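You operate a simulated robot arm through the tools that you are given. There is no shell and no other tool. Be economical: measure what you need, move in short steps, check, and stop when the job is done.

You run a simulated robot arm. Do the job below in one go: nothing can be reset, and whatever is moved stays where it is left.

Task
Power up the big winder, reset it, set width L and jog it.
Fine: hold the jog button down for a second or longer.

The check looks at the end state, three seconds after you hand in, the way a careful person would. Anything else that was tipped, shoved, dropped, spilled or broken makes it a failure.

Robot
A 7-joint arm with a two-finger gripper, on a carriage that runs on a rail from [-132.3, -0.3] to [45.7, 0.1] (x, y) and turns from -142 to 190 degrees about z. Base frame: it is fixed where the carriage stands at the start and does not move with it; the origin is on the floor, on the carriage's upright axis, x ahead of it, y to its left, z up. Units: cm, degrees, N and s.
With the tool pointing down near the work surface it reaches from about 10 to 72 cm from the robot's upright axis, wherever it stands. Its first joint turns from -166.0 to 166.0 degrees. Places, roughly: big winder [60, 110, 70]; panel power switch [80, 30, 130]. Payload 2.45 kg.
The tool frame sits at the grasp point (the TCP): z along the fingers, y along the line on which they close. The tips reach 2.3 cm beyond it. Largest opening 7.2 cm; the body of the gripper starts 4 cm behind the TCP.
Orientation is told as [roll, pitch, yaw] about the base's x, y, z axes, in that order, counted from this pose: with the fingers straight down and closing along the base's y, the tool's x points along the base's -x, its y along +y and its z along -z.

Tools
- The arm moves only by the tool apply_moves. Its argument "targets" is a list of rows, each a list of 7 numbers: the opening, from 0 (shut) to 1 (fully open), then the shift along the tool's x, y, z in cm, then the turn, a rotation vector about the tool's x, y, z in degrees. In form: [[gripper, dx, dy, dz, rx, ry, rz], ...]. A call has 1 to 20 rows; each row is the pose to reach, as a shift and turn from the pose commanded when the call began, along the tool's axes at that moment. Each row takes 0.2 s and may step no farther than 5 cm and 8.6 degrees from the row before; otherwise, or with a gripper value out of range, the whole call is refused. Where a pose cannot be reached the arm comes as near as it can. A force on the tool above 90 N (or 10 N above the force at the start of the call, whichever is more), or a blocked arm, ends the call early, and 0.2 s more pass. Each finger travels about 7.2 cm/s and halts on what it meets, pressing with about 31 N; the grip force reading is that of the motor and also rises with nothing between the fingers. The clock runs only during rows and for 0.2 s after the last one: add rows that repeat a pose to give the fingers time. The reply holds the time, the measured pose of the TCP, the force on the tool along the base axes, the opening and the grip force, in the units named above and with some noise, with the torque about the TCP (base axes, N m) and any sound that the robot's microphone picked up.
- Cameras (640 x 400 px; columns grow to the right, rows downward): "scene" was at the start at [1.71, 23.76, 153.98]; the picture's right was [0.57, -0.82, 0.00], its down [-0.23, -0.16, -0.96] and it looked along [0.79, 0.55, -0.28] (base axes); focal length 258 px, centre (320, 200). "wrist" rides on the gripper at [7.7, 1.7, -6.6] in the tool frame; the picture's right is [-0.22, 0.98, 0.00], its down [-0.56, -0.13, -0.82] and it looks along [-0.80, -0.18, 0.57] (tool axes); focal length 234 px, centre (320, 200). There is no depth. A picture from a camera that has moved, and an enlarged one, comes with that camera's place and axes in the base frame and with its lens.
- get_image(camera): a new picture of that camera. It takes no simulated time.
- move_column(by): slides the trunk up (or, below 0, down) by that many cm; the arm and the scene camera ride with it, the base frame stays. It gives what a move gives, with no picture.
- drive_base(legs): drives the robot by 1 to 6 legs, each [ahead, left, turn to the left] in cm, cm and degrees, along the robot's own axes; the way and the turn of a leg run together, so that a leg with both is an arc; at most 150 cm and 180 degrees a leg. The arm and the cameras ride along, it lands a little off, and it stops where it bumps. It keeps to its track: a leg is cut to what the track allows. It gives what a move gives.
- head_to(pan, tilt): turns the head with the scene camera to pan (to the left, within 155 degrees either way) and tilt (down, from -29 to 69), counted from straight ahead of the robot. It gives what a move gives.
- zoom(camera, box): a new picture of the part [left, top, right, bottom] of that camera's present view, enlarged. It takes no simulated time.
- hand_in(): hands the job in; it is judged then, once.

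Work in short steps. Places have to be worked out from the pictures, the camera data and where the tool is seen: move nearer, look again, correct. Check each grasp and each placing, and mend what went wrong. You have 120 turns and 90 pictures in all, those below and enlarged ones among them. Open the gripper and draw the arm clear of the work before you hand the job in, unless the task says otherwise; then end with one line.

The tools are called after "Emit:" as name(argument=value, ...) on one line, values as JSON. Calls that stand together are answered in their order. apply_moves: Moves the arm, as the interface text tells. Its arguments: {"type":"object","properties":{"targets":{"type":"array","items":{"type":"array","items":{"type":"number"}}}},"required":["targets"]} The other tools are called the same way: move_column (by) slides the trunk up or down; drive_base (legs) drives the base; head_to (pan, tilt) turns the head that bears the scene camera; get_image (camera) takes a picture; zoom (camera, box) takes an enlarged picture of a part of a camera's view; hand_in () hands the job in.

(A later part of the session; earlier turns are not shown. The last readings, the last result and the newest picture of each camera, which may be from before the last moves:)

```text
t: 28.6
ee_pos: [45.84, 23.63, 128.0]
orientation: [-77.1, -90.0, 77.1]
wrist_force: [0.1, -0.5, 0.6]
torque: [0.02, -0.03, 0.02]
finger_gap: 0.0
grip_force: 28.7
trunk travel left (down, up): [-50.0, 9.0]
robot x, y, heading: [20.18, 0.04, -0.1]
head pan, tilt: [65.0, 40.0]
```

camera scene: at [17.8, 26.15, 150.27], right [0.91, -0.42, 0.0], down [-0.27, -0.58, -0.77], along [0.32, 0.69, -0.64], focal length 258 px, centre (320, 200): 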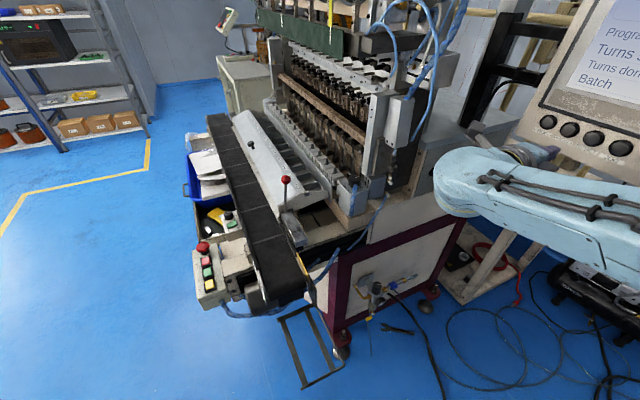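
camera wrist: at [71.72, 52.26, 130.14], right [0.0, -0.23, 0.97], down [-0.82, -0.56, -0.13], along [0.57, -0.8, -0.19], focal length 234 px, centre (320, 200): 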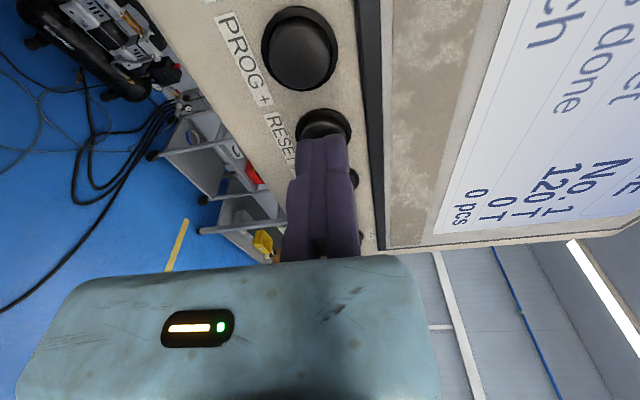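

Now pitch the tool back to pointing down, raising to z≈142.

Emit:
apply_moves(targets=[[0, -2, 0, 0, 0, 8, 0], [0, -4, 0, 0, 0, 16, 0], [0, -6, 0, 0, 0, 24, 0], [0, -8, 0, 0, 0, 32, 0], [0, -10, 0, 0, 0, 40, 0], [0, -12, 0, 0, 0, 48, 0], [0, -14, 0, 0, 0, 56, 0], [0, -14, 0, 0, 0, 64, 0], [0, -14, 0, 0, 0, 72, 0], [0, -14, 0, 0, 0, 80, 0], [0, -14, 0, 0, 0, 88, 0], [0, -14, 0, 0, 0, 90, 0], [0, -14, 0, 0, 0, 90, 0]])

Emit:
drive_base(legs=[[0, 0, 90]])

Emit:
head_to(pan=-20, tilt=35)

Emit:
get_image(camera="scene")

Emit:
get_image(camera="wrist")

```text
t: 31.4
ee_pos: [45.8, 23.61, 142.01]
orientation: [0.0, 0.0, 0.0]
wrist_force: [0.1, 1.0, -0.4]
torque: [0.02, -0.01, 0.01]
finger_gap: 0.0
grip_force: 28.4
trunk travel left (down, up): [-50.0, 9.0]
robot x, y, heading: [20.15, -0.13, 0.1]
head pan, tilt: [65.0, 40.0]
```

```text
t: 35.6
ee_pos: [-3.2, 25.79, 141.92]
orientation: [-0.1, 0.0, 89.9]
wrist_force: [0.1, -0.5, -0.3]
torque: [0.02, -0.01, -0.01]
finger_gap: 0.0
grip_force: 28.4
trunk travel left (down, up): [-50.0, 9.0]
robot x, y, heading: [20.28, -0.04, 89.9]
head pan, tilt: [65.0, 40.0]
```

```text
t: 37.1
ee_pos: [-3.22, 25.84, 141.99]
orientation: [0.1, 0.0, 89.8]
wrist_force: [-0.1, 0.5, 0.1]
torque: [0.01, 0.01, 0.0]
finger_gap: 0.01
grip_force: 28.2
trunk travel left (down, up): [-50.0, 9.0]
robot x, y, heading: [20.11, 0.04, 89.7]
head pan, tilt: [-20.0, 35.0]
```

```text
47 pictures are left
camera scene: at [4.75, 2.33, 151.02], right [0.94, -0.35, 0.0], down [-0.2, -0.54, -0.82], along [0.28, 0.77, -0.57], focal length 258 px, centre (320, 200)
```

scene: 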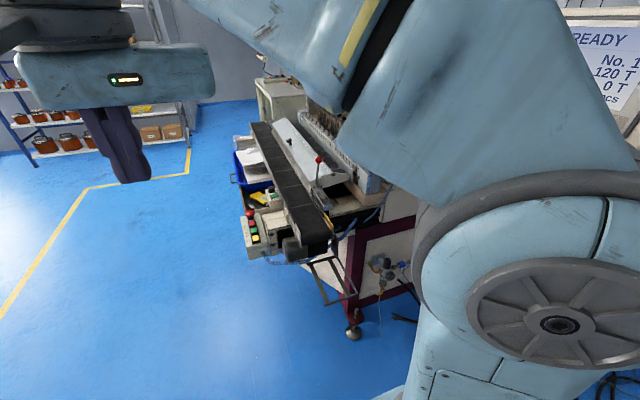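

```text
46 pictures are left
camera wrist: at [-5.01, 18.03, 148.42], right [-0.98, 0.22, 0.0], down [0.13, 0.56, 0.82], along [0.18, 0.8, -0.57], focal length 234 px, centre (320, 200)
```

wrist: 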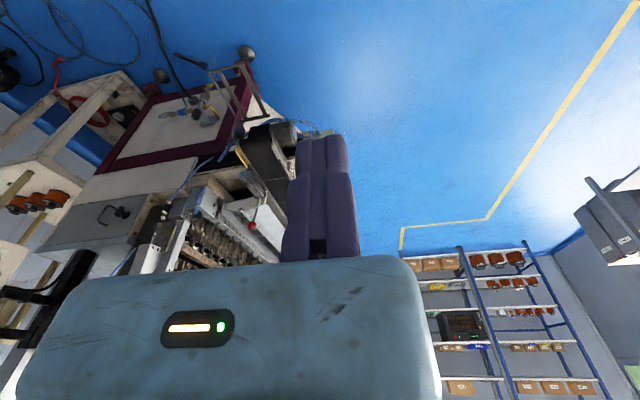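

Robot now faces the winder. Drive right 24 cm so that the knob is straight ahead, then look.

Emit:
drive_base(legs=[[0, -24, 0]])

Emit:
apply_moves(targets=[[0.5, 0, -4, 0, 0, 0, 0], [0.5, 0, -8, 0, 0, 0, 0], [0.5, -1, -12, 0, 0, 0, 0], [0.5, -4, -16, 0, 0, 0, 0], [0.5, -7, -20, 0, 0, 0, 0], [0.5, -10, -24, 0, 0, 0, 0], [0.5, -13, -27, 0, 0, 0, 0], [0.5, -16, -27, 0, 0, 0, 0], [0.5, -16, -27, 0, 0, 0, 0]])

Emit:
get_image(camera="scene")

Emit:
get_image(camera="wrist")

```text
t: 39.0
ee_pos: [20.77, 25.86, 141.92]
orientation: [0.1, 0.0, 89.9]
wrist_force: [0.1, -0.2, 0.1]
torque: [0.02, -0.01, -0.02]
finger_gap: 0.0
grip_force: 28.3
trunk travel left (down, up): [-50.0, 9.0]
robot x, y, heading: [44.29, -0.32, 89.8]
head pan, tilt: [-20.0, 35.0]
```

```text
t: 41.0
ee_pos: [47.82, 41.67, 141.88]
orientation: [-0.1, 0.1, 90.0]
wrist_force: [-1.0, 0.2, 0.4]
torque: [-0.02, 0.01, 0.01]
finger_gap: 3.61
grip_force: 0.1
trunk travel left (down, up): [-50.0, 9.0]
robot x, y, heading: [43.9, -0.11, 89.8]
head pan, tilt: [-20.0, 35.0]
```

```text
45 pictures are left
camera scene: at [28.81, 2.4, 151.02], right [0.94, -0.34, 0.0], down [-0.2, -0.54, -0.82], along [0.28, 0.77, -0.57], focal length 258 px, centre (320, 200)
```

scene: 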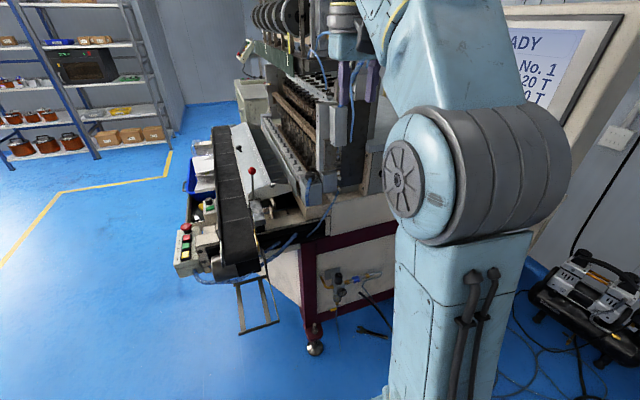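

```text
44 pictures are left
camera wrist: at [46.12, 33.97, 148.39], right [-0.98, 0.22, 0.0], down [0.13, 0.56, 0.82], along [0.18, 0.8, -0.57], focal length 234 px, centre (320, 200)
```

wrist: 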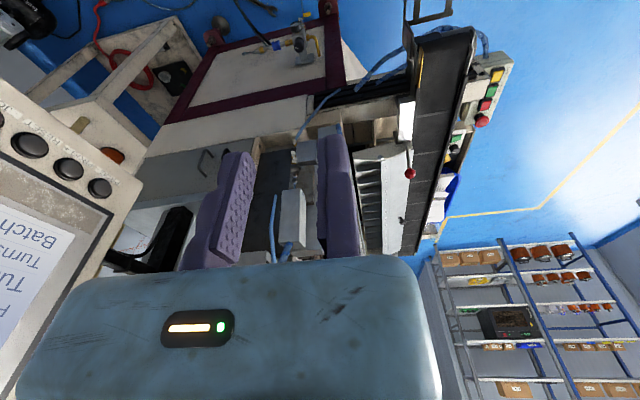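

Zoom on the WIDTH knob from both cameras.

Emit:
zoom(camera="scene", box=[280, 130, 380, 220])

Emit:
zoom(camera="wrist", box=[250, 90, 350, 190])

```text
4.44 times, centred on (330, 175) of scene
camera zoom: at [28.81, 2.4, 151.02], right [0.94, -0.34, 0.0], down [-0.2, -0.54, -0.82], along [0.28, 0.77, -0.57], focal length 1148 px, centre (276, 311)
```

zoom: 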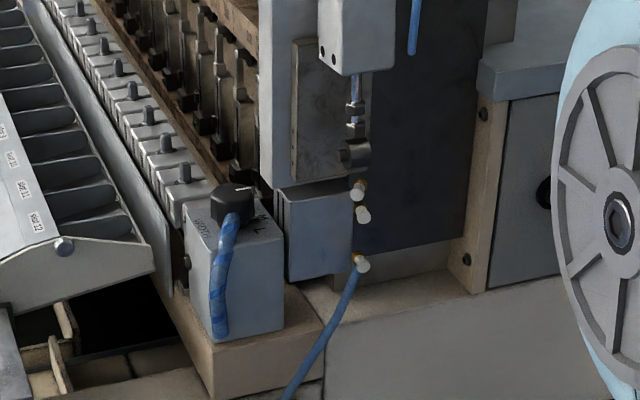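

```text
4.00 times, centred on (300, 140) of wrist
camera zoom: at [46.12, 33.97, 148.39], right [-0.98, 0.22, 0.0], down [0.13, 0.56, 0.82], along [0.18, 0.8, -0.57], focal length 937 px, centre (400, 440)
```

zoom: 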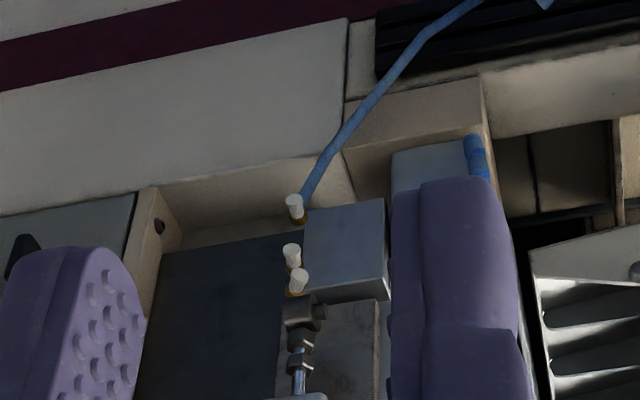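

Triangulated: knob top centre ≈ (53.0, 78.1, 106.8), M mark at about -15°, L at about -60° (base azimuth), pointer currently at M; a block corner at x≥56.9 and a hose at (52.3,76). I'll turn 45° clockwise. First yaw the tool by -20° and come closer at a safe height.

Emit:
apply_moves(targets=[[0.6, -3, 0, 2, 0, 0, 7], [0.6, -6, 0, 4, 0, 0, 14], [0.6, -9, 0, 6, 0, 0, 20], [0.6, -12, 0, 8, 0, 0, 20], [0.6, -15, 0, 10, 0, 0, 20], [0.6, -18, 0, 12, 0, 0, 20], [0.6, -18, 0, 12, 0, 0, 20]])

Emit:
apply_moves(targets=[[0.6, 0, 0, 0, 0, -6, 0], [0.6, 0, 0, 0, 0, -12, 0], [0.6, 0, 0, 0, 0, -18, 0], [0.6, 0, 0, 0, 0, -24, 0], [0.6, 0, 0, 0, 0, -30, 0], [0.6, 0, 0, 0, 0, -30, 0]])

Emit:
get_image(camera="wrist")

Emit:
get_image(camera="scene")

```text
t: 42.6
ee_pos: [47.85, 59.75, 130.1]
orientation: [0.1, 0.0, 69.9]
wrist_force: [0.0, -0.3, 0.3]
torque: [0.0, 0.0, -0.01]
finger_gap: 4.3
grip_force: 0.1
trunk travel left (down, up): [-50.0, 9.0]
robot x, y, heading: [44.46, 0.07, 89.9]
head pan, tilt: [-20.0, 35.0]
```

```text
t: 44.0
ee_pos: [47.82, 59.62, 130.03]
orientation: [0.0, -30.1, 69.7]
wrist_force: [-0.6, 0.3, -0.6]
torque: [0.02, -0.02, -0.01]
finger_gap: 4.32
grip_force: 0.0
trunk travel left (down, up): [-50.0, 9.0]
robot x, y, heading: [44.65, -0.03, 89.9]
head pan, tilt: [-20.0, 35.0]
```

```text
41 pictures are left
camera wrist: at [42.78, 50.85, 131.7], right [-0.85, 0.51, 0.11], down [0.14, 0.03, 0.99], along [0.5, 0.86, -0.1], focal length 234 px, centre (320, 200)
```

wrist: 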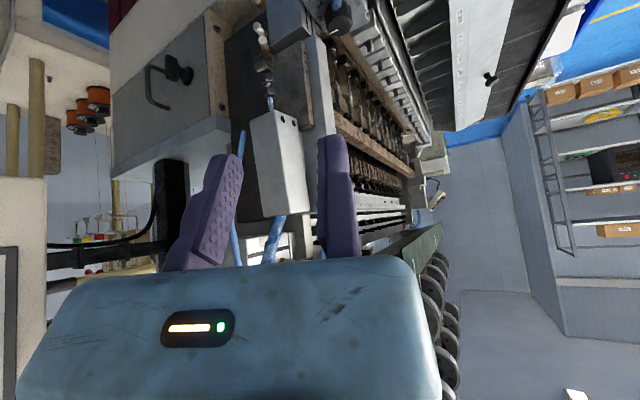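

```text
40 pictures are left
camera scene: at [28.82, 2.32, 151.02], right [0.94, -0.34, 0.0], down [-0.2, -0.54, -0.82], along [0.28, 0.77, -0.57], focal length 258 px, centre (320, 200)
```

scene: 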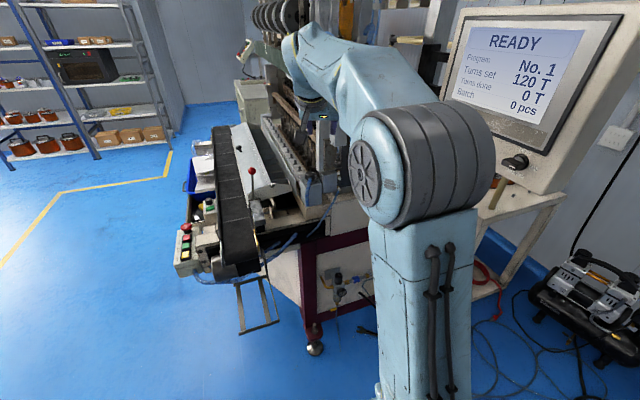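

The view is clear. Move to a pre-approach point 8 cm back from the knob along the tilted tool axis.

Emit:
apply_moves(targets=[[0.6, -1, 0.7, 4.2, 0, 0, 0], [0.6, -2, 1.4, 8.5, 0, 0, 0], [0.6, -3, 2.1, 12.8, 0, 0, 0], [0.6, -3.8, 2.8, 17, 0, 0, 0], [0.6, -4.56, 3.43, 21.25, 0, 0, 0], [0.6, -4.56, 3.43, 21.25, 0, 0, 0]])

Emit:
get_image(camera="wrist")

Emit:
zoom(camera="scene", box=[260, 100, 400, 220])

```text
t: 45.4
ee_pos: [49.52, 74.62, 113.73]
orientation: [0.0, -30.1, 70.0]
wrist_force: [-1.0, -0.3, -0.6]
torque: [0.04, -0.02, -0.01]
finger_gap: 4.3
grip_force: 0.0
trunk travel left (down, up): [-50.0, 9.0]
robot x, y, heading: [44.24, 0.07, 89.8]
head pan, tilt: [-20.0, 35.0]
```

```text
39 pictures are left
camera wrist: at [44.48, 65.92, 115.52], right [-0.85, 0.51, 0.11], down [0.14, 0.03, 0.99], along [0.5, 0.86, -0.1], focal length 234 px, centre (320, 200)
```

wrist: 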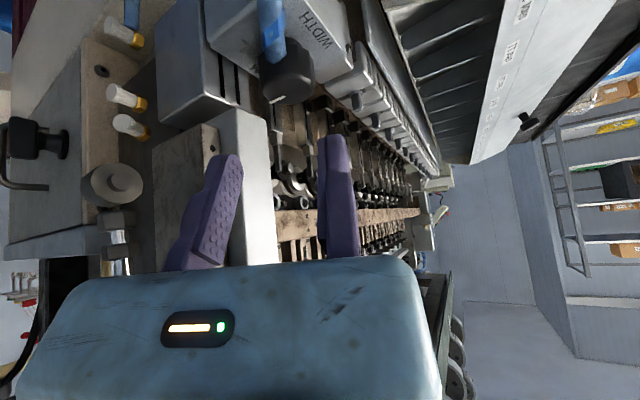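

```text
3.33 times, centred on (330, 160) of scene
camera zoom: at [28.82, 2.42, 151.02], right [0.94, -0.34, 0.0], down [-0.2, -0.54, -0.82], along [0.28, 0.77, -0.57], focal length 861 px, centre (287, 333)
```

zoom: 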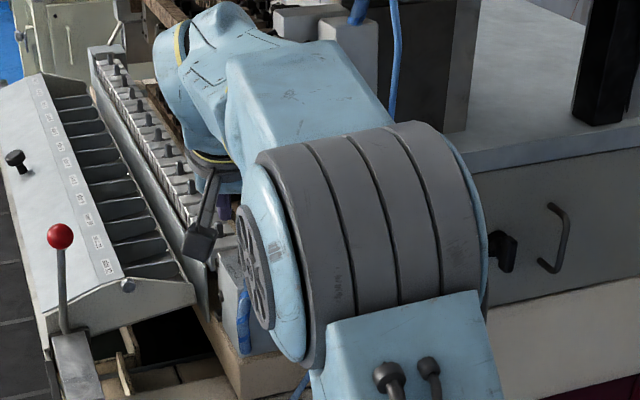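

Knob reprojects to (53.0, 78.0) — matches. Advance 5 cm along the tool axis and look.

Emit:
apply_moves(targets=[[0.6, 0, 0, 2, 0, 0, 0], [0.6, 0, 0, 4, 0, 0, 0], [0.6, 0, 0, 5, 0, 0, 0], [0.6, 0, 0, 5, 0, 0, 0]])

Emit:
get_image(camera="wrist")

```text
t: 46.1
ee_pos: [49.39, 75.49, 111.51]
orientation: [0.9, -30.5, 69.0]
wrist_force: [-19.9, -63.8, 28.3]
torque: [-1.19, -1.24, -3.74]
finger_gap: 4.76
grip_force: 3.5
trunk travel left (down, up): [-50.0, 9.0]
robot x, y, heading: [43.94, -0.02, 89.9]
head pan, tilt: [-20.0, 35.0]
stopped in row 3: the force on the tool passed its limit at 100 N (the readings are from after the stop); the commanded pose is now the measured one
```

```text
37 pictures are left
camera wrist: at [44.31, 66.75, 113.24], right [-0.85, 0.52, 0.13], down [0.16, 0.01, 0.99], along [0.51, 0.86, -0.09], focal length 234 px, centre (320, 200)
```

wrist: 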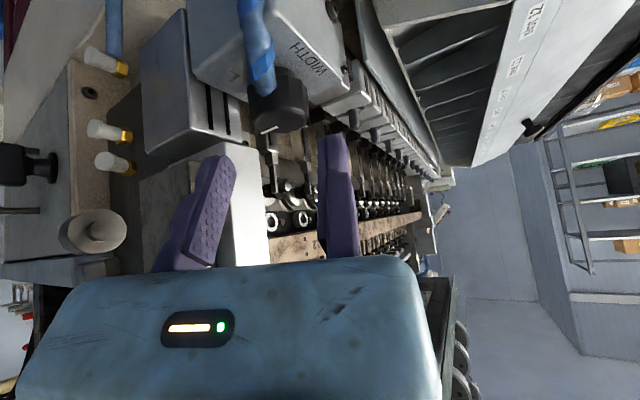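

The moving finger hit the light pillar beside the knob (its face is at x≥55.3, y≥77.4). I back off, yaw another -20° so that the moving finger comes in at azimuth -40°, clear of it.

Emit:
apply_moves(targets=[[0.6, 0, 0, -2.5, 0, 0, 0], [0.6, 0, 0, -5, 0, 0, 0], [0.6, -0.5, 0.5, -5, 3.2, 0, 5.5], [0.6, -1, 0.9, -5, 6.4, 0, 11], [0.6, -1.2, 0.97, -4, 9.5, 0, 16.5], [0.6, -1.22, 0.97, -2.07, 9.5, 0, 16.5], [0.6, -1.22, 0.97, -2.07, 9.5, 0, 16.5]])

Emit:
get_image(camera="wrist")

```text
t: 47.7
ee_pos: [48.99, 76.95, 113.07]
orientation: [0.7, -30.1, 50.3]
wrist_force: [0.1, -0.3, -0.7]
torque: [-0.02, 0.01, -0.01]
finger_gap: 4.32
grip_force: 0.0
trunk travel left (down, up): [-50.0, 9.0]
robot x, y, heading: [44.57, 0.18, 90.2]
head pan, tilt: [-20.0, 35.0]
```

```text
36 pictures are left
camera wrist: at [41.41, 70.19, 114.7], right [-0.63, 0.76, 0.12], down [0.15, -0.03, 0.99], along [0.76, 0.64, -0.1], focal length 234 px, centre (320, 200)
```

wrist: 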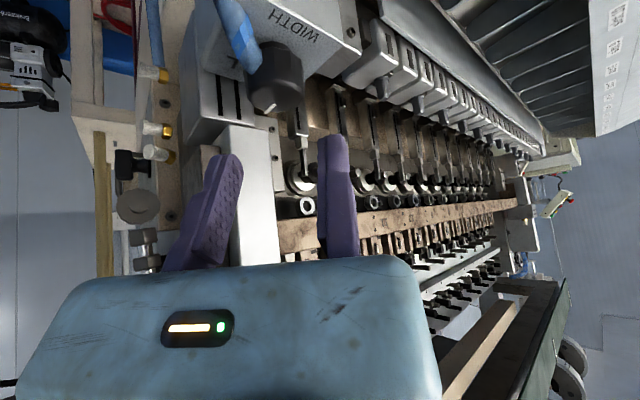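

Knob at (53.1, 77.9), pillar corner confirmed at (55.3, 78). Approach along the new line, stop 2.6 cm short and look.

Emit:
apply_moves(targets=[[0.57, 0.65, -0.47, 0, 0, 0, 0], [0.57, 0.65, -0.47, 2, 0, 0, 0], [0.57, 0.65, -0.47, 4, 0, 0, 0], [0.57, 0.65, -0.47, 4, 0, 0, 0]])

Emit:
get_image(camera="wrist")

```text
t: 48.7
ee_pos: [50.33, 77.57, 109.18]
orientation: [0.6, -30.0, 50.3]
wrist_force: [-4.1, -1.1, -0.3]
torque: [-0.01, 0.02, -0.18]
finger_gap: 3.93
grip_force: 0.1
trunk travel left (down, up): [-50.0, 9.0]
robot x, y, heading: [44.02, 0.59, 90.0]
head pan, tilt: [-20.0, 35.0]
```

```text
35 pictures are left
camera wrist: at [42.66, 70.83, 110.97], right [-0.63, 0.76, 0.12], down [0.15, -0.03, 0.99], along [0.76, 0.65, -0.1], focal length 234 px, centre (320, 200)
```

wrist: 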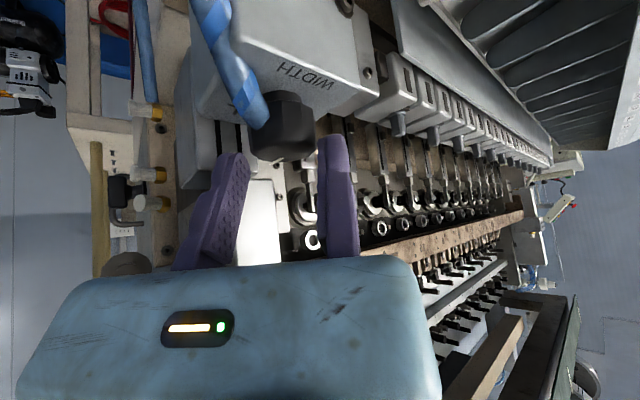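

A light touch again on the moving finger. I look closely at the finger-tip surroundings.

Emit:
zoom(camera="wrist", box=[170, 50, 370, 200])

```text
2.67 times, centred on (270, 125) of wrist
camera zoom: at [42.66, 70.83, 110.97], right [-0.63, 0.76, 0.12], down [0.15, -0.03, 0.99], along [0.76, 0.65, -0.1], focal length 624 px, centre (453, 400)
```

zoom: 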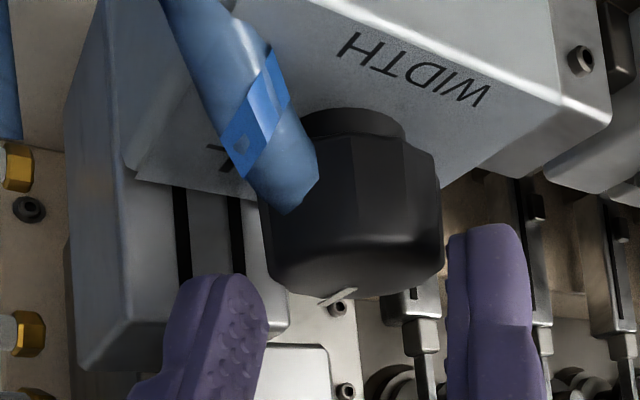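

I test whether the finger is truly obstructed: back off 1.5 cm and open to 0.66.

Emit:
apply_moves(targets=[[0.57, 0, 0, -1, 0, 0, 0], [0.66, 0, 0, -1.5, 0, 0, 0], [0.66, 0, 0, -1.5, 0, 0, 0], [0.66, 0, 0, -1.5, 0, 0, 0]])

Emit:
apply_moves(targets=[[0.66, 0, 0, 0.5, 0, 0, 0], [0.66, 0, 0, 1.0, 0, 0, 0], [0.66, 0, 0, 1.0, 0, 0, 0]])

```text
t: 49.7
ee_pos: [49.82, 76.88, 110.58]
orientation: [0.5, -30.1, 50.4]
wrist_force: [-0.9, -0.1, 0.4]
torque: [0.01, 0.02, 0.02]
finger_gap: 4.77
grip_force: 0.0
trunk travel left (down, up): [-50.0, 9.0]
robot x, y, heading: [43.71, 0.1, 89.9]
head pan, tilt: [-20.0, 35.0]
```

```text
t: 50.5
ee_pos: [49.86, 77.23, 109.92]
orientation: [0.7, -30.0, 50.2]
wrist_force: [-11.0, -14.5, 9.8]
torque: [-0.43, -0.35, -0.98]
finger_gap: 4.8
grip_force: 0.1
trunk travel left (down, up): [-50.0, 9.0]
robot x, y, heading: [44.25, 0.13, 89.9]
head pan, tilt: [-20.0, 35.0]
```

The obstacle is the pillar corner (~(54.8, 75), above z≈107), so vertical fingers don't fit there. I'll instead come in nearly horizontally from the robot's side, camera on top, fixed finger slipping under the pillar on the +x side. First retreat.

Emit:
apply_moves(targets=[[0.66, 0, 0, -2.5, 0, 0, 0], [0.66, 0, 0, -6, 0, 0, 0], [0.66, 0, 0, -10, 0, 0, 0], [0.66, 1.5, -2.3, -13.5, 0, 0, 0], [0.66, 3, -4.6, -17, 0, 0, 0], [0.66, 4.4, -6.9, -20.5, 0, 0, 0], [0.66, 5.8, -9.2, -24.1, 0, 0, 0]])

Emit:
apply_moves(targets=[[0.66, 0, 0, 0, 0, 0, -8.5], [0.66, 0, 0, 0, 0, 0, -17], [0.66, 0, 0, 0, 0, 0, -25.5], [0.66, 0, 0, 0, 0, 0, -34], [0.66, 0, 0, 0, 0, 0, -42.5], [0.66, 0, 0, 0, 0, 0, -51], [0.66, 0, 0, 0, 0, 0, -59.5], [0.66, 0, 0, 0, 0, 0, -68], [0.66, 0, 0, 0, 0, 0, -76.5], [0.66, 0, 0, 0, 0, 0, -85], [0.66, 0, 0, 0, 0, 0, -90], [0.66, 0, 0, 0, 0, 0, -90]])

Emit:
apply_moves(targets=[[0.66, 0, 0, 0, 0, 0, -8.5], [0.66, 0, 0, 0, 0, 0, -17], [0.66, 0, 0, 0, 0, 0, -25.5], [0.66, 0, 0, 0, 0, 0, -34], [0.66, 0, 0, 0, 0, 0, -42.5], [0.66, 0, 0, 0, 0, 0, -51], [0.66, 0, 0, 0, 0, 0, -59.5], [0.66, 0, 0, 0, 0, 0, -68], [0.66, 0, 0, 0, 0, 0, -76.5], [0.66, 0, 0, 0, 0, 0, -85], [0.66, 0, 0, 0, 0, 0, -90], [0.66, 0, 0, 0, 0, 0, -90]])

```text
t: 52.1
ee_pos: [46.69, 58.39, 127.5]
orientation: [0.5, -30.0, 50.3]
wrist_force: [0.5, 1.2, 0.5]
torque: [-0.02, -0.01, -0.03]
finger_gap: 4.76
grip_force: 0.0
trunk travel left (down, up): [-50.0, 9.0]
robot x, y, heading: [44.1, 0.27, 89.8]
head pan, tilt: [-20.0, 35.0]
```

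```text
t: 54.7
ee_pos: [46.48, 58.27, 127.66]
orientation: [-30.0, -0.5, 140.7]
wrist_force: [-0.2, 0.3, -0.4]
torque: [0.0, -0.02, 0.0]
finger_gap: 4.75
grip_force: 0.0
trunk travel left (down, up): [-50.0, 9.0]
robot x, y, heading: [44.34, -0.2, 89.9]
head pan, tilt: [-20.0, 35.0]
```

```text
t: 57.3
ee_pos: [46.55, 58.26, 127.69]
orientation: [-0.7, 30.1, -129.6]
wrist_force: [-0.7, 0.0, 0.4]
torque: [0.0, -0.01, 0.01]
finger_gap: 4.78
grip_force: 0.1
trunk travel left (down, up): [-50.0, 9.0]
robot x, y, heading: [44.06, 0.01, 89.9]
head pan, tilt: [-20.0, 35.0]
```

Roll worked. Now tilt up to ~12° below horizontal and yaw to azimuth ~82°.

Emit:
apply_moves(targets=[[0.66, 0, 0, 0, 0, 8, 0], [0.66, 0, 0, 0, 0, 16, 0], [0.66, 0, 0, 0, 0, 24, 0], [0.66, 0, 0, 0, 0, 32, 0], [0.66, 0, 0, 0, 0, 40, 0], [0.66, 0, 0, 0, 0, 48, 0], [0.66, 0, 0, 0, 0, 48, 0]])

Emit:
apply_moves(targets=[[0.66, 0, 0, 0, 7.8, 0, -1.7], [0.66, 0, 0, 0, 15.6, 0, -3.4], [0.66, 0, 0, 0, 23.4, 0, -5], [0.66, 0, 0, 0, 31.3, 0, -6.7], [0.66, 0, 0, 0, 31.3, 0, -6.7]])

Emit:
get_image(camera="wrist")

Emit:
get_image(camera="scene")

```text
t: 58.9
ee_pos: [46.66, 58.32, 127.59]
orientation: [-2.9, 78.0, -132.0]
wrist_force: [-0.3, 0.4, -0.4]
torque: [0.02, -0.01, 0.02]
finger_gap: 4.74
grip_force: 0.0
trunk travel left (down, up): [-50.0, 9.0]
robot x, y, heading: [43.76, 0.29, 89.8]
head pan, tilt: [-20.0, 35.0]
```

```text
t: 60.1
ee_pos: [46.46, 58.31, 127.62]
orientation: [-2.0, 78.2, -99.2]
wrist_force: [0.0, -0.5, 0.7]
torque: [0.05, -0.01, 0.01]
finger_gap: 4.75
grip_force: 0.0
trunk travel left (down, up): [-50.0, 9.0]
robot x, y, heading: [44.15, 0.0, 89.9]
head pan, tilt: [-20.0, 35.0]
```

```text
33 pictures are left
camera wrist: at [47.74, 53.3, 136.41], right [0.96, -0.17, -0.22], down [-0.24, -0.89, -0.38], along [-0.13, 0.42, -0.9], focal length 234 px, centre (320, 200)
```

wrist: 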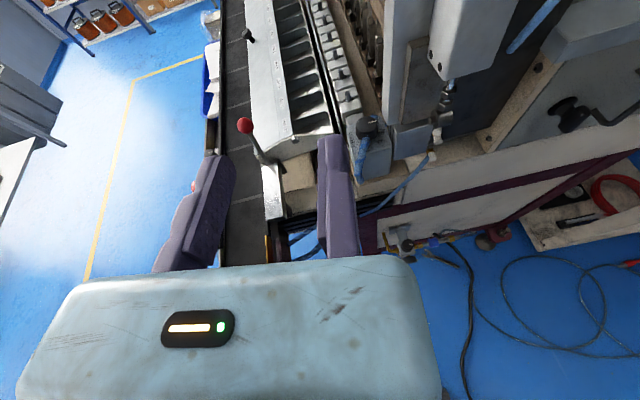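

```text
32 pictures are left
camera scene: at [28.79, 2.32, 151.02], right [0.94, -0.34, 0.0], down [-0.2, -0.54, -0.82], along [0.28, 0.77, -0.57], focal length 258 px, centre (320, 200)
```

scene: 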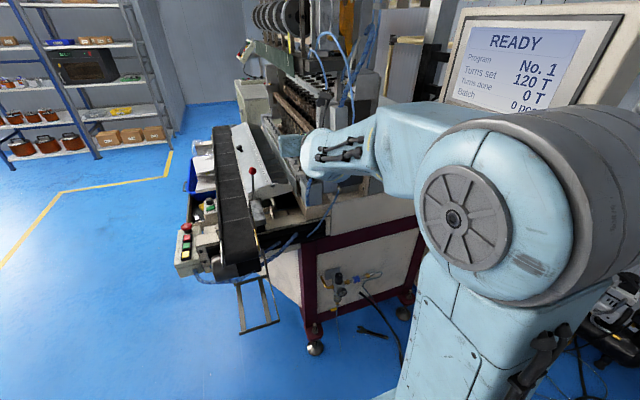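

Great view from above. Zoom around the knob.

Emit:
zoom(camera="wrist", box=[310, 60, 450, 190])

```text
3.08 times, centred on (380, 125) of wrist
camera zoom: at [47.74, 53.3, 136.41], right [0.96, -0.17, -0.22], down [-0.24, -0.89, -0.38], along [-0.13, 0.42, -0.9], focal length 720 px, centre (135, 431)
```

zoom: 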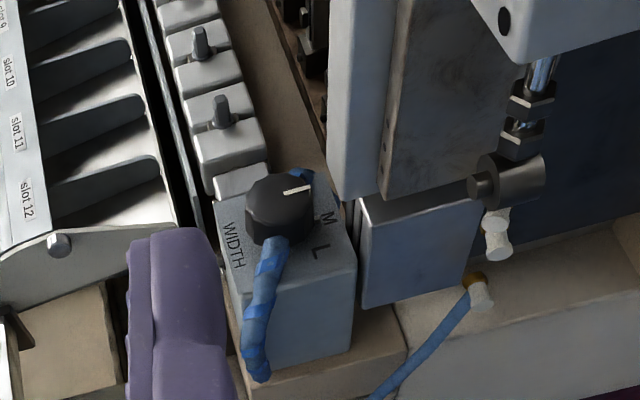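

Pointer is on M; label plane z=104.3; knob centre (52.9, 77.9). I go to a pre-point 9 cm back along the near-horizontal approach line.

Emit:
apply_moves(targets=[[0.66, -3.5, 1, 0, 0, 0, 0], [0.66, -7, 2, 2, 0, 0, 0], [0.66, -10.5, 3, 5, 0, 0, 0], [0.66, -14, 4.2, 8, 0, 0, 0], [0.66, -17.3, 5.17, 11, 0, 0, 0], [0.66, -17.3, 5.17, 13.9, 0, 0, 0], [0.66, -17.3, 5.17, 13.9, 0, 0, 0]])

Emit:
get_image(camera="wrist")

```text
t: 61.7
ee_pos: [57.65, 64.62, 112.62]
orientation: [-2.5, 78.1, -99.9]
wrist_force: [0.6, 0.0, -0.6]
torque: [0.02, -0.03, 0.07]
finger_gap: 4.74
grip_force: 0.1
out of reach, approached as far as the arm can: row 1, 4, 5, 6, 7
trunk travel left (down, up): [-50.0, 9.0]
robot x, y, heading: [44.25, -0.56, 90.3]
head pan, tilt: [-20.0, 35.0]
```

```text
30 pictures are left
camera wrist: at [58.84, 59.66, 121.44], right [0.96, -0.17, -0.22], down [-0.25, -0.89, -0.38], along [-0.13, 0.42, -0.9], focal length 234 px, centre (320, 200)
```

wrist: 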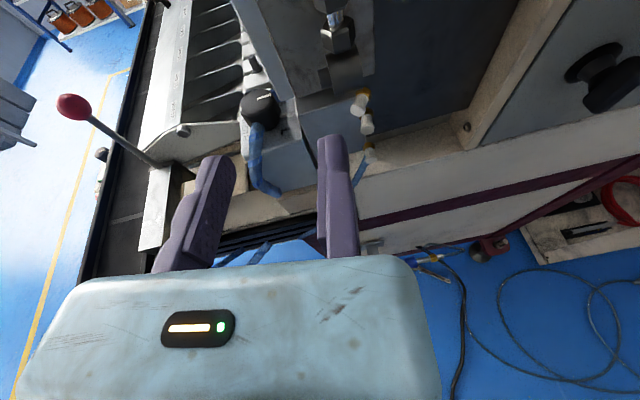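

The arm hit its joint limits going down; lowering the trunk instead keeps the arm configuration. Go back up to an easy posture, then lower the trunk by 17 cm.

Emit:
apply_moves(targets=[[0.66, 3, -1, -2, 0, 0, 0], [0.66, 6, -2, -4, 0, 0, 0], [0.66, 9, -3, -6, 0, 0, 0], [0.66, 11, -3.9, -7.7, 0, 0, 0], [0.66, 11, -3.9, -7.7, 0, 0, 0]])

Emit:
move_column(by=-17)

Emit:
get_image(camera="wrist")

```text
t: 62.9
ee_pos: [53.01, 59.95, 125.1]
orientation: [-2.1, 78.3, -99.4]
wrist_force: [-1.2, 0.6, 0.3]
torque: [0.03, 0.0, 0.0]
finger_gap: 4.76
grip_force: 0.1
trunk travel left (down, up): [-50.0, 9.0]
robot x, y, heading: [44.22, 0.16, 90.0]
head pan, tilt: [-20.0, 35.0]
```

```text
t: 64.8
ee_pos: [53.12, 60.15, 107.89]
orientation: [-2.2, 78.3, -99.4]
wrist_force: [-0.5, 0.0, -0.6]
torque: [0.02, 0.03, -0.04]
finger_gap: 4.75
grip_force: 0.0
trunk travel left (down, up): [-33.0, 26.0]
robot x, y, heading: [44.24, 0.25, 89.7]
head pan, tilt: [-20.0, 35.0]
```

```text
29 pictures are left
camera wrist: at [54.12, 55.14, 116.76], right [0.96, -0.17, -0.22], down [-0.24, -0.89, -0.38], along [-0.13, 0.42, -0.9], focal length 234 px, centre (320, 200)
```

wrist: 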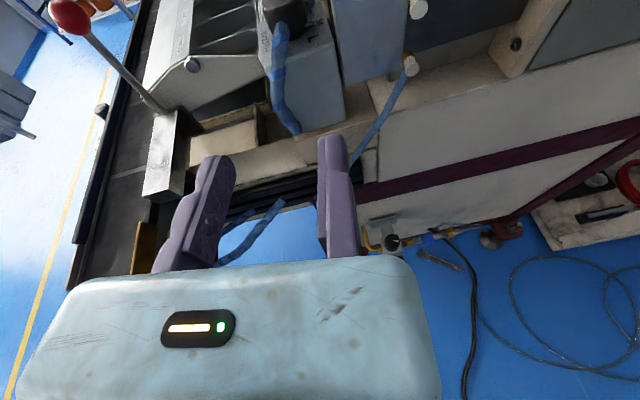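

Now in front at the right height. Move to the pre-point (53.2, 67.4, 107.8).

Emit:
apply_moves(targets=[[0.66, 0.7, -0.5, 3.5, 0, 0, 0], [0.66, 1.37, -1.05, 7, 0, 0, 0], [0.66, 1.37, -1.05, 7, 0, 0, 0]])

Emit:
get_image(camera="wrist")

Emit:
get_image(camera="scene")

```text
t: 65.6
ee_pos: [52.79, 67.62, 107.88]
orientation: [-2.0, 78.2, -99.5]
wrist_force: [-0.3, -0.8, 0.0]
torque: [-0.01, 0.02, -0.02]
finger_gap: 4.75
grip_force: 0.1
trunk travel left (down, up): [-33.0, 26.0]
robot x, y, heading: [43.95, 0.05, 89.9]
head pan, tilt: [-20.0, 35.0]
```

```text
28 pictures are left
camera wrist: at [53.93, 62.55, 116.64], right [0.96, -0.17, -0.22], down [-0.24, -0.89, -0.38], along [-0.13, 0.42, -0.9], focal length 234 px, centre (320, 200)
```

wrist: 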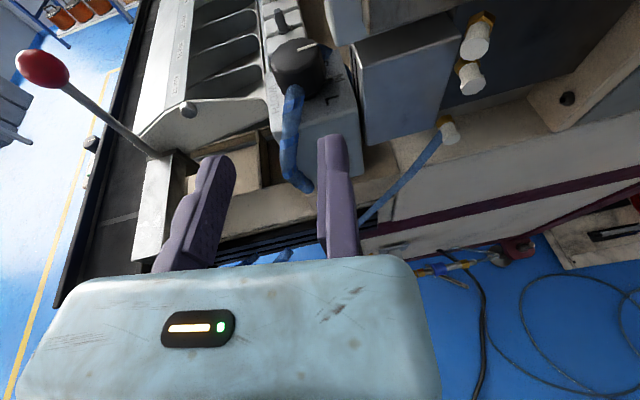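

```text
27 pictures are left
camera scene: at [28.77, 2.35, 134.02], right [0.94, -0.34, 0.0], down [-0.2, -0.54, -0.82], along [0.28, 0.77, -0.57], focal length 258 px, centre (320, 200)
```

scene: 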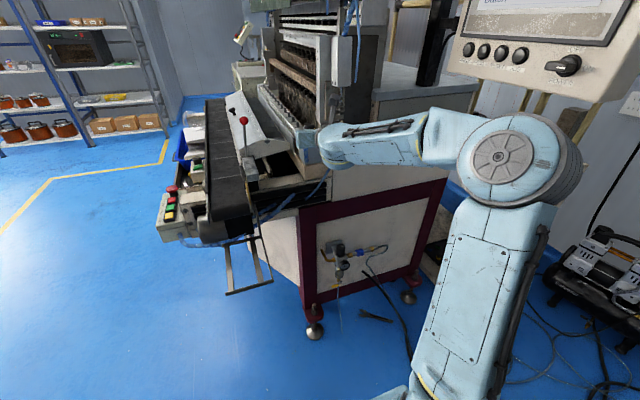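

Aligned; advance 5 cm straight in and look.

Emit:
apply_moves(targets=[[0.66, -0.1, 0.33, 2.5, 0, 0, 0], [0.66, -0.1, 0.33, 5, 0, 0, 0], [0.66, -0.1, 0.33, 5, 0, 0, 0]])

Emit:
get_image(camera="wrist")

```text
t: 66.4
ee_pos: [53.53, 72.17, 106.59]
orientation: [-2.1, 78.2, -99.4]
wrist_force: [-0.9, 0.0, -0.2]
torque: [0.0, 0.01, -0.03]
finger_gap: 4.75
grip_force: 0.1
trunk travel left (down, up): [-33.0, 26.0]
robot x, y, heading: [44.33, -0.2, 89.9]
head pan, tilt: [-20.0, 35.0]
```

```text
26 pictures are left
camera wrist: at [54.69, 67.24, 115.42], right [0.96, -0.17, -0.22], down [-0.24, -0.89, -0.38], along [-0.13, 0.42, -0.9], focal length 234 px, centre (320, 200)
```

wrist: 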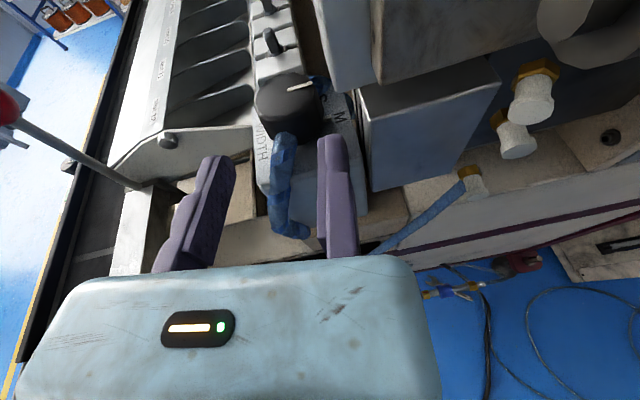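

Still clear. Continue in 1-cm steps to the gripping depth.

Emit:
apply_moves(targets=[[0.66, 0.1, 0.2, 1, 0, 0, 0], [0.66, 0.1, 0.2, 2, 0, 0, 0], [0.66, 0.15, 0.2, 3, 0, 0, 0], [0.66, 0.15, 0.2, 3.7, 0, 0, 0], [0.66, 0.15, 0.2, 3.7, 0, 0, 0]])

Emit:
get_image(camera="wrist")

```text
t: 67.6
ee_pos: [54.41, 75.73, 106.12]
orientation: [-2.1, 78.2, -99.4]
wrist_force: [0.9, 0.8, 0.0]
torque: [0.0, 0.01, -0.01]
finger_gap: 4.76
grip_force: 0.2
trunk travel left (down, up): [-33.0, 26.0]
robot x, y, heading: [44.11, -0.16, 89.9]
head pan, tilt: [-20.0, 35.0]
```

```text
25 pictures are left
camera wrist: at [55.53, 70.72, 114.88], right [0.96, -0.17, -0.22], down [-0.24, -0.89, -0.38], along [-0.13, 0.42, -0.9], focal length 234 px, centre (320, 200)
```

wrist: 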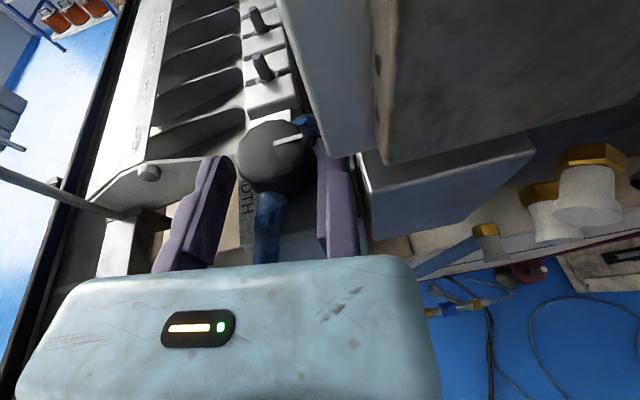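

The knob is bracketed without contact. Close the gripper.

Emit:
apply_moves(targets=[[0.55, 0, 0, 0, 0, 0, 0], [0.45, 0, 0, 0, 0, 0, 0], [0.4, 0, 0, 0, 0, 0, 0], [0.4, 0, 0, 0, 0, 0, 0]])

Emit:
zoom(camera="wrist", box=[170, 90, 390, 260])

```text
t: 68.6
ee_pos: [54.25, 75.79, 106.06]
orientation: [-2.0, 78.2, -99.1]
wrist_force: [-5.3, 0.8, 0.8]
torque: [-0.05, 0.02, 0.1]
finger_gap: 3.6
grip_force: 5.4
trunk travel left (down, up): [-33.0, 26.0]
robot x, y, heading: [44.77, 0.14, 90.3]
head pan, tilt: [-20.0, 35.0]
```

```text
2.35 times, centred on (280, 175) of wrist
camera zoom: at [55.43, 70.71, 114.89], right [0.96, -0.17, -0.22], down [-0.24, -0.89, -0.38], along [-0.13, 0.42, -0.9], focal length 551 px, centre (414, 259)
```

zoom: 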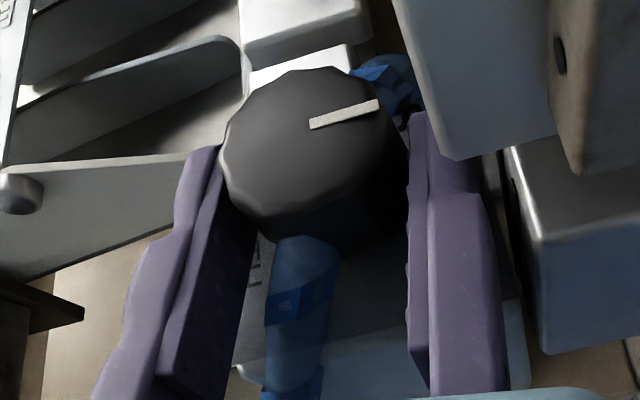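

Gripped (3.6 cm knob). Squeeze and turn clockwise 24° about the vertical knob axis.

Emit:
apply_moves(targets=[[0.2, 0, 0, 0, 0, 0, 0], [0.2, 0, 0, 0, 0, 0, 0], [0.2, -0.05, -0.21, -0.23, -7.8, 0, 1.65], [0.2, -0.09, -0.45, -0.43, -15.6, 0, 3.3], [0.2, -0.13, -0.71, -0.6, -23.5, 0, 4.9], [0.2, -0.13, -0.71, -0.6, -23.5, 0, 4.9]])

Emit:
zoom(camera="wrist", box=[170, 90, 390, 260])

```text
t: 70.0
ee_pos: [53.41, 75.2, 106.19]
orientation: [-1.9, 78.1, -123.1]
wrist_force: [-13.1, 5.1, -0.9]
torque: [0.13, 0.22, 0.19]
finger_gap: 3.39
grip_force: 45.0
trunk travel left (down, up): [-33.0, 26.0]
robot x, y, heading: [44.45, 0.06, 90.3]
head pan, tilt: [-20.0, 35.0]
```

```text
2.35 times, centred on (280, 175) of wrist
camera zoom: at [52.39, 70.21, 114.94], right [0.81, -0.54, -0.22], down [-0.58, -0.72, -0.38], along [0.05, 0.43, -0.9], focal length 551 px, centre (414, 259)
```

zoom: 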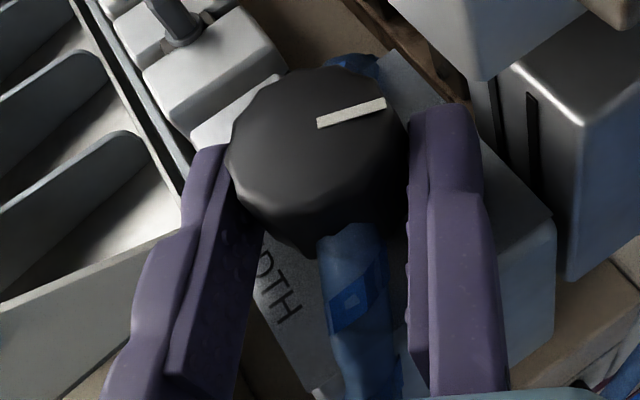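

The knob follows. Turn another 22°.

Emit:
apply_moves(targets=[[0.2, -0.05, -0.27, -0.23, -7.8, 0, 1.65], [0.2, -0.09, -0.55, -0.43, -15.6, 0, 3.3], [0.2, -0.12, -0.75, -0.56, -21.5, 0, 4.5], [0.2, -0.12, -0.75, -0.56, -21.5, 0, 4.5]])

Emit:
zoom(camera="wrist", box=[170, 90, 390, 260])

```text
t: 71.0
ee_pos: [52.54, 75.22, 106.16]
orientation: [-1.7, 77.9, -145.0]
wrist_force: [-14.4, -6.9, -4.5]
torque: [-0.2, 0.53, 0.26]
finger_gap: 3.42
grip_force: 44.7
trunk travel left (down, up): [-33.0, 26.0]
robot x, y, heading: [43.93, -0.02, 90.0]
head pan, tilt: [-20.0, 35.0]
```

```text
2.35 times, centred on (280, 175) of wrist
camera zoom: at [49.74, 70.82, 114.97], right [0.55, -0.81, -0.22], down [-0.81, -0.45, -0.38], along [0.21, 0.38, -0.9], focal length 551 px, centre (414, 259)
```

zoom: 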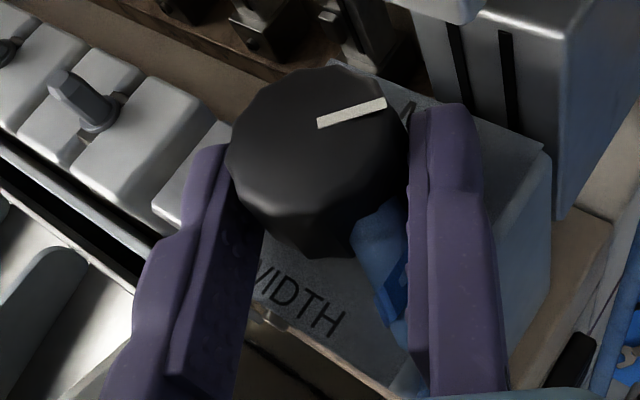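

The pointer now reads about -46° (L). Release gently and verify before leaving.

Emit:
apply_moves(targets=[[0.5, 0, 0, 0, 0, 0, 0], [0.6, 0, 0.1, 0, 0, 0, 0], [0.6, 0, 0.1, 0, 0, 0, 0], [0.6, 0, 0.1, -2, 0, 0, 0], [0.6, 0, 0.1, -4.5, 0, 0, 0], [0.6, 1, 0.1, -7, 0, 0, 0], [0.6, 3, 0.1, -7, 0, 0, 0], [0.6, 5, 0.1, -7, 0, 0, 0]])

Emit:
zoom(camera="wrist", box=[200, 0, 440, 160])

```text
t: 72.8
ee_pos: [48.28, 71.64, 112.5]
orientation: [-1.7, 77.9, -145.1]
wrist_force: [0.2, -0.7, 0.3]
torque: [0.01, 0.0, 0.01]
finger_gap: 4.32
grip_force: 0.0
trunk travel left (down, up): [-33.0, 26.0]
robot x, y, heading: [44.08, -0.0, 90.0]
head pan, tilt: [-20.0, 35.0]
```

```text
2.50 times, centred on (320, 80) of wrist
camera zoom: at [45.44, 67.39, 121.36], right [0.55, -0.81, -0.22], down [-0.81, -0.45, -0.38], along [0.21, 0.38, -0.9], focal length 585 px, centre (320, 500)
```

zoom: 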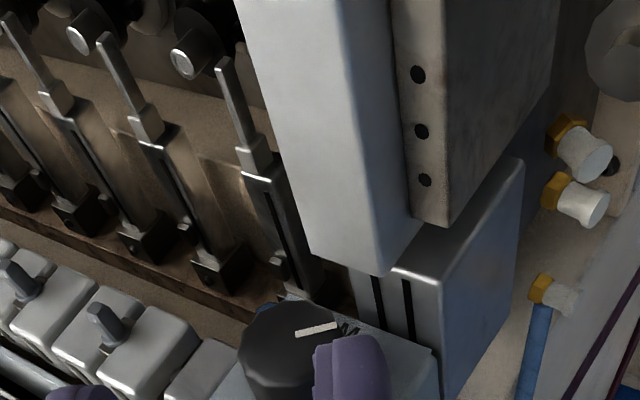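

Mark direction computes to ≈-50°. I rise and back off to see knob and labels unobstructed.

Emit:
apply_moves(targets=[[0.6, 3, 0, -3, 0, 0, 0], [0.6, 6, 0, -6, 0, 0, 0], [0.6, 8, -3, -9, 0, 0, 0], [0.6, 10, -6, -12, 0, 0, 0], [0.6, 10, -6, -12, 0, 0, 0]])

Emit:
get_image(camera="wrist")

```text
t: 74.0
ee_pos: [36.88, 70.6, 124.65]
orientation: [-0.9, 77.7, -144.1]
wrist_force: [-0.9, 0.8, -0.3]
torque: [0.03, -0.01, 0.0]
finger_gap: 4.32
grip_force: 0.2
trunk travel left (down, up): [-33.0, 26.0]
robot x, y, heading: [44.16, -0.05, 90.0]
head pan, tilt: [-20.0, 35.0]
```

```text
20 pictures are left
camera wrist: at [34.15, 66.43, 133.61], right [0.55, -0.81, -0.22], down [-0.81, -0.45, -0.37], along [0.21, 0.38, -0.9], focal length 234 px, centre (320, 200)
```

wrist: 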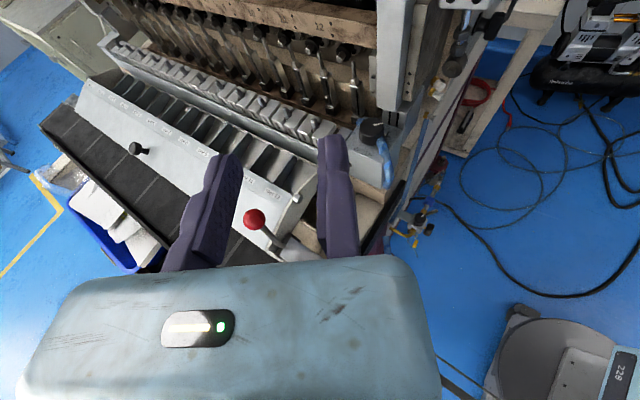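

Emit:
zoom(camera="wrist", box=[345, 105, 405, 155])

```text
8.00 times, centred on (375, 130) of wrist
camera zoom: at [34.15, 66.43, 133.61], right [0.55, -0.81, -0.22], down [-0.81, -0.45, -0.37], along [0.21, 0.38, -0.9], focal length 1873 px, centre (-120, 760)
```

zoom: 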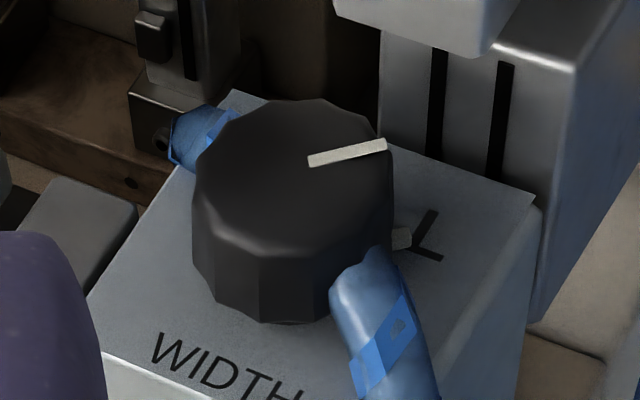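

The index on the knob's skirt points right at L. Now back to the panel: retract the arm, yaw the tool to straight ahead.

Emit:
apply_moves(targets=[[0.6, 0.3, 4, -1.7, 0, 0, 0], [0.6, 0.5, 8, -3.4, 0, 0, 0], [0.6, 0.8, 12, -5.1, 0, 0, 0], [0.6, 1, 16, -6.8, 0, 0, 0], [0.6, 1.2, 19.6, -8.5, 0, 0, 0], [0.3, 1.2, 19.6, -8.5, 7.5, 0, -1.64], [0, 1.2, 19.6, -8.5, 15, 0, -3.3], [0, 1.2, 19.6, -8.5, 22.6, 0, -4.9], [0, 1.2, 19.6, -8.5, 30.2, 0, -6.6], [0, 1.2, 19.6, -8.5, 37.7, 0, -8.2], [0, 1.2, 19.6, -8.5, 45.2, 0, -9.8], [0, 1.2, 19.6, -8.5, 52.8, 0, -11.5], [0, 1.2, 19.6, -8.5, 52.8, 0, -11.5]])

Emit:
drive_base(legs=[[0, 24, 0]])

Emit:
drive_base(legs=[[0, 0, -90]])

Emit:
move_column(by=15)

Emit:
head_to(pan=25, tilt=15)

Emit:
get_image(camera="scene")

```text
t: 76.8
ee_pos: [42.18, 50.02, 127.63]
orientation: [-0.1, 78.1, -89.3]
wrist_force: [-1.1, 0.4, 0.0]
torque: [0.0, -0.02, 0.03]
finger_gap: 0.0
grip_force: 28.5
trunk travel left (down, up): [-33.0, 26.0]
robot x, y, heading: [44.29, -0.04, 89.9]
head pan, tilt: [-20.0, 35.0]
```

```text
t: 78.6
ee_pos: [17.98, 49.92, 127.6]
orientation: [-0.2, 78.2, -89.1]
wrist_force: [0.3, 0.1, -0.1]
torque: [-0.04, -0.02, 0.04]
finger_gap: 0.0
grip_force: 28.6
trunk travel left (down, up): [-33.0, 26.0]
robot x, y, heading: [20.17, -0.1, 90.1]
head pan, tilt: [-20.0, 35.0]
```

```text
t: 82.8
ee_pos: [70.09, 3.99, 127.64]
orientation: [-0.1, 78.1, -177.2]
wrist_force: [0.2, 0.5, 0.2]
torque: [0.01, -0.04, 0.0]
finger_gap: 0.0
grip_force: 28.4
trunk travel left (down, up): [-33.0, 26.0]
robot x, y, heading: [19.98, -0.16, 2.4]
head pan, tilt: [-20.0, 35.0]
```

```text
t: 84.5
ee_pos: [70.1, 3.96, 142.6]
orientation: [-0.1, 78.1, -177.3]
wrist_force: [0.6, -0.6, 0.3]
torque: [-0.01, 0.01, 0.04]
finger_gap: 0.03
grip_force: 28.4
trunk travel left (down, up): [-48.0, 11.0]
robot x, y, heading: [20.0, -0.22, 2.1]
head pan, tilt: [-20.0, 35.0]
```

```text
t: 85.6
ee_pos: [70.05, 3.99, 142.66]
orientation: [-0.1, 78.1, -177.1]
wrist_force: [0.5, 0.1, -1.3]
torque: [-0.01, -0.02, -0.03]
finger_gap: 0.0
grip_force: 28.4
trunk travel left (down, up): [-48.0, 11.0]
robot x, y, heading: [20.25, -0.35, 2.6]
head pan, tilt: [25.0, 15.0]
```

```text
18 pictures are left
camera scene: at [21.96, 22.47, 152.22], right [0.46, -0.89, 0.0], down [-0.23, -0.12, -0.97], along [0.86, 0.44, -0.26], focal length 258 px, centre (320, 200)
```

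scene: 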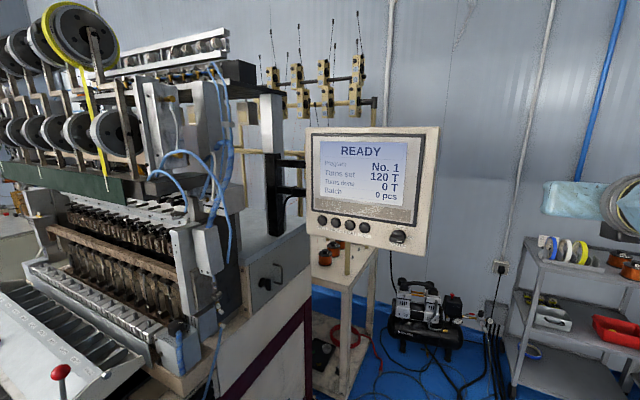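

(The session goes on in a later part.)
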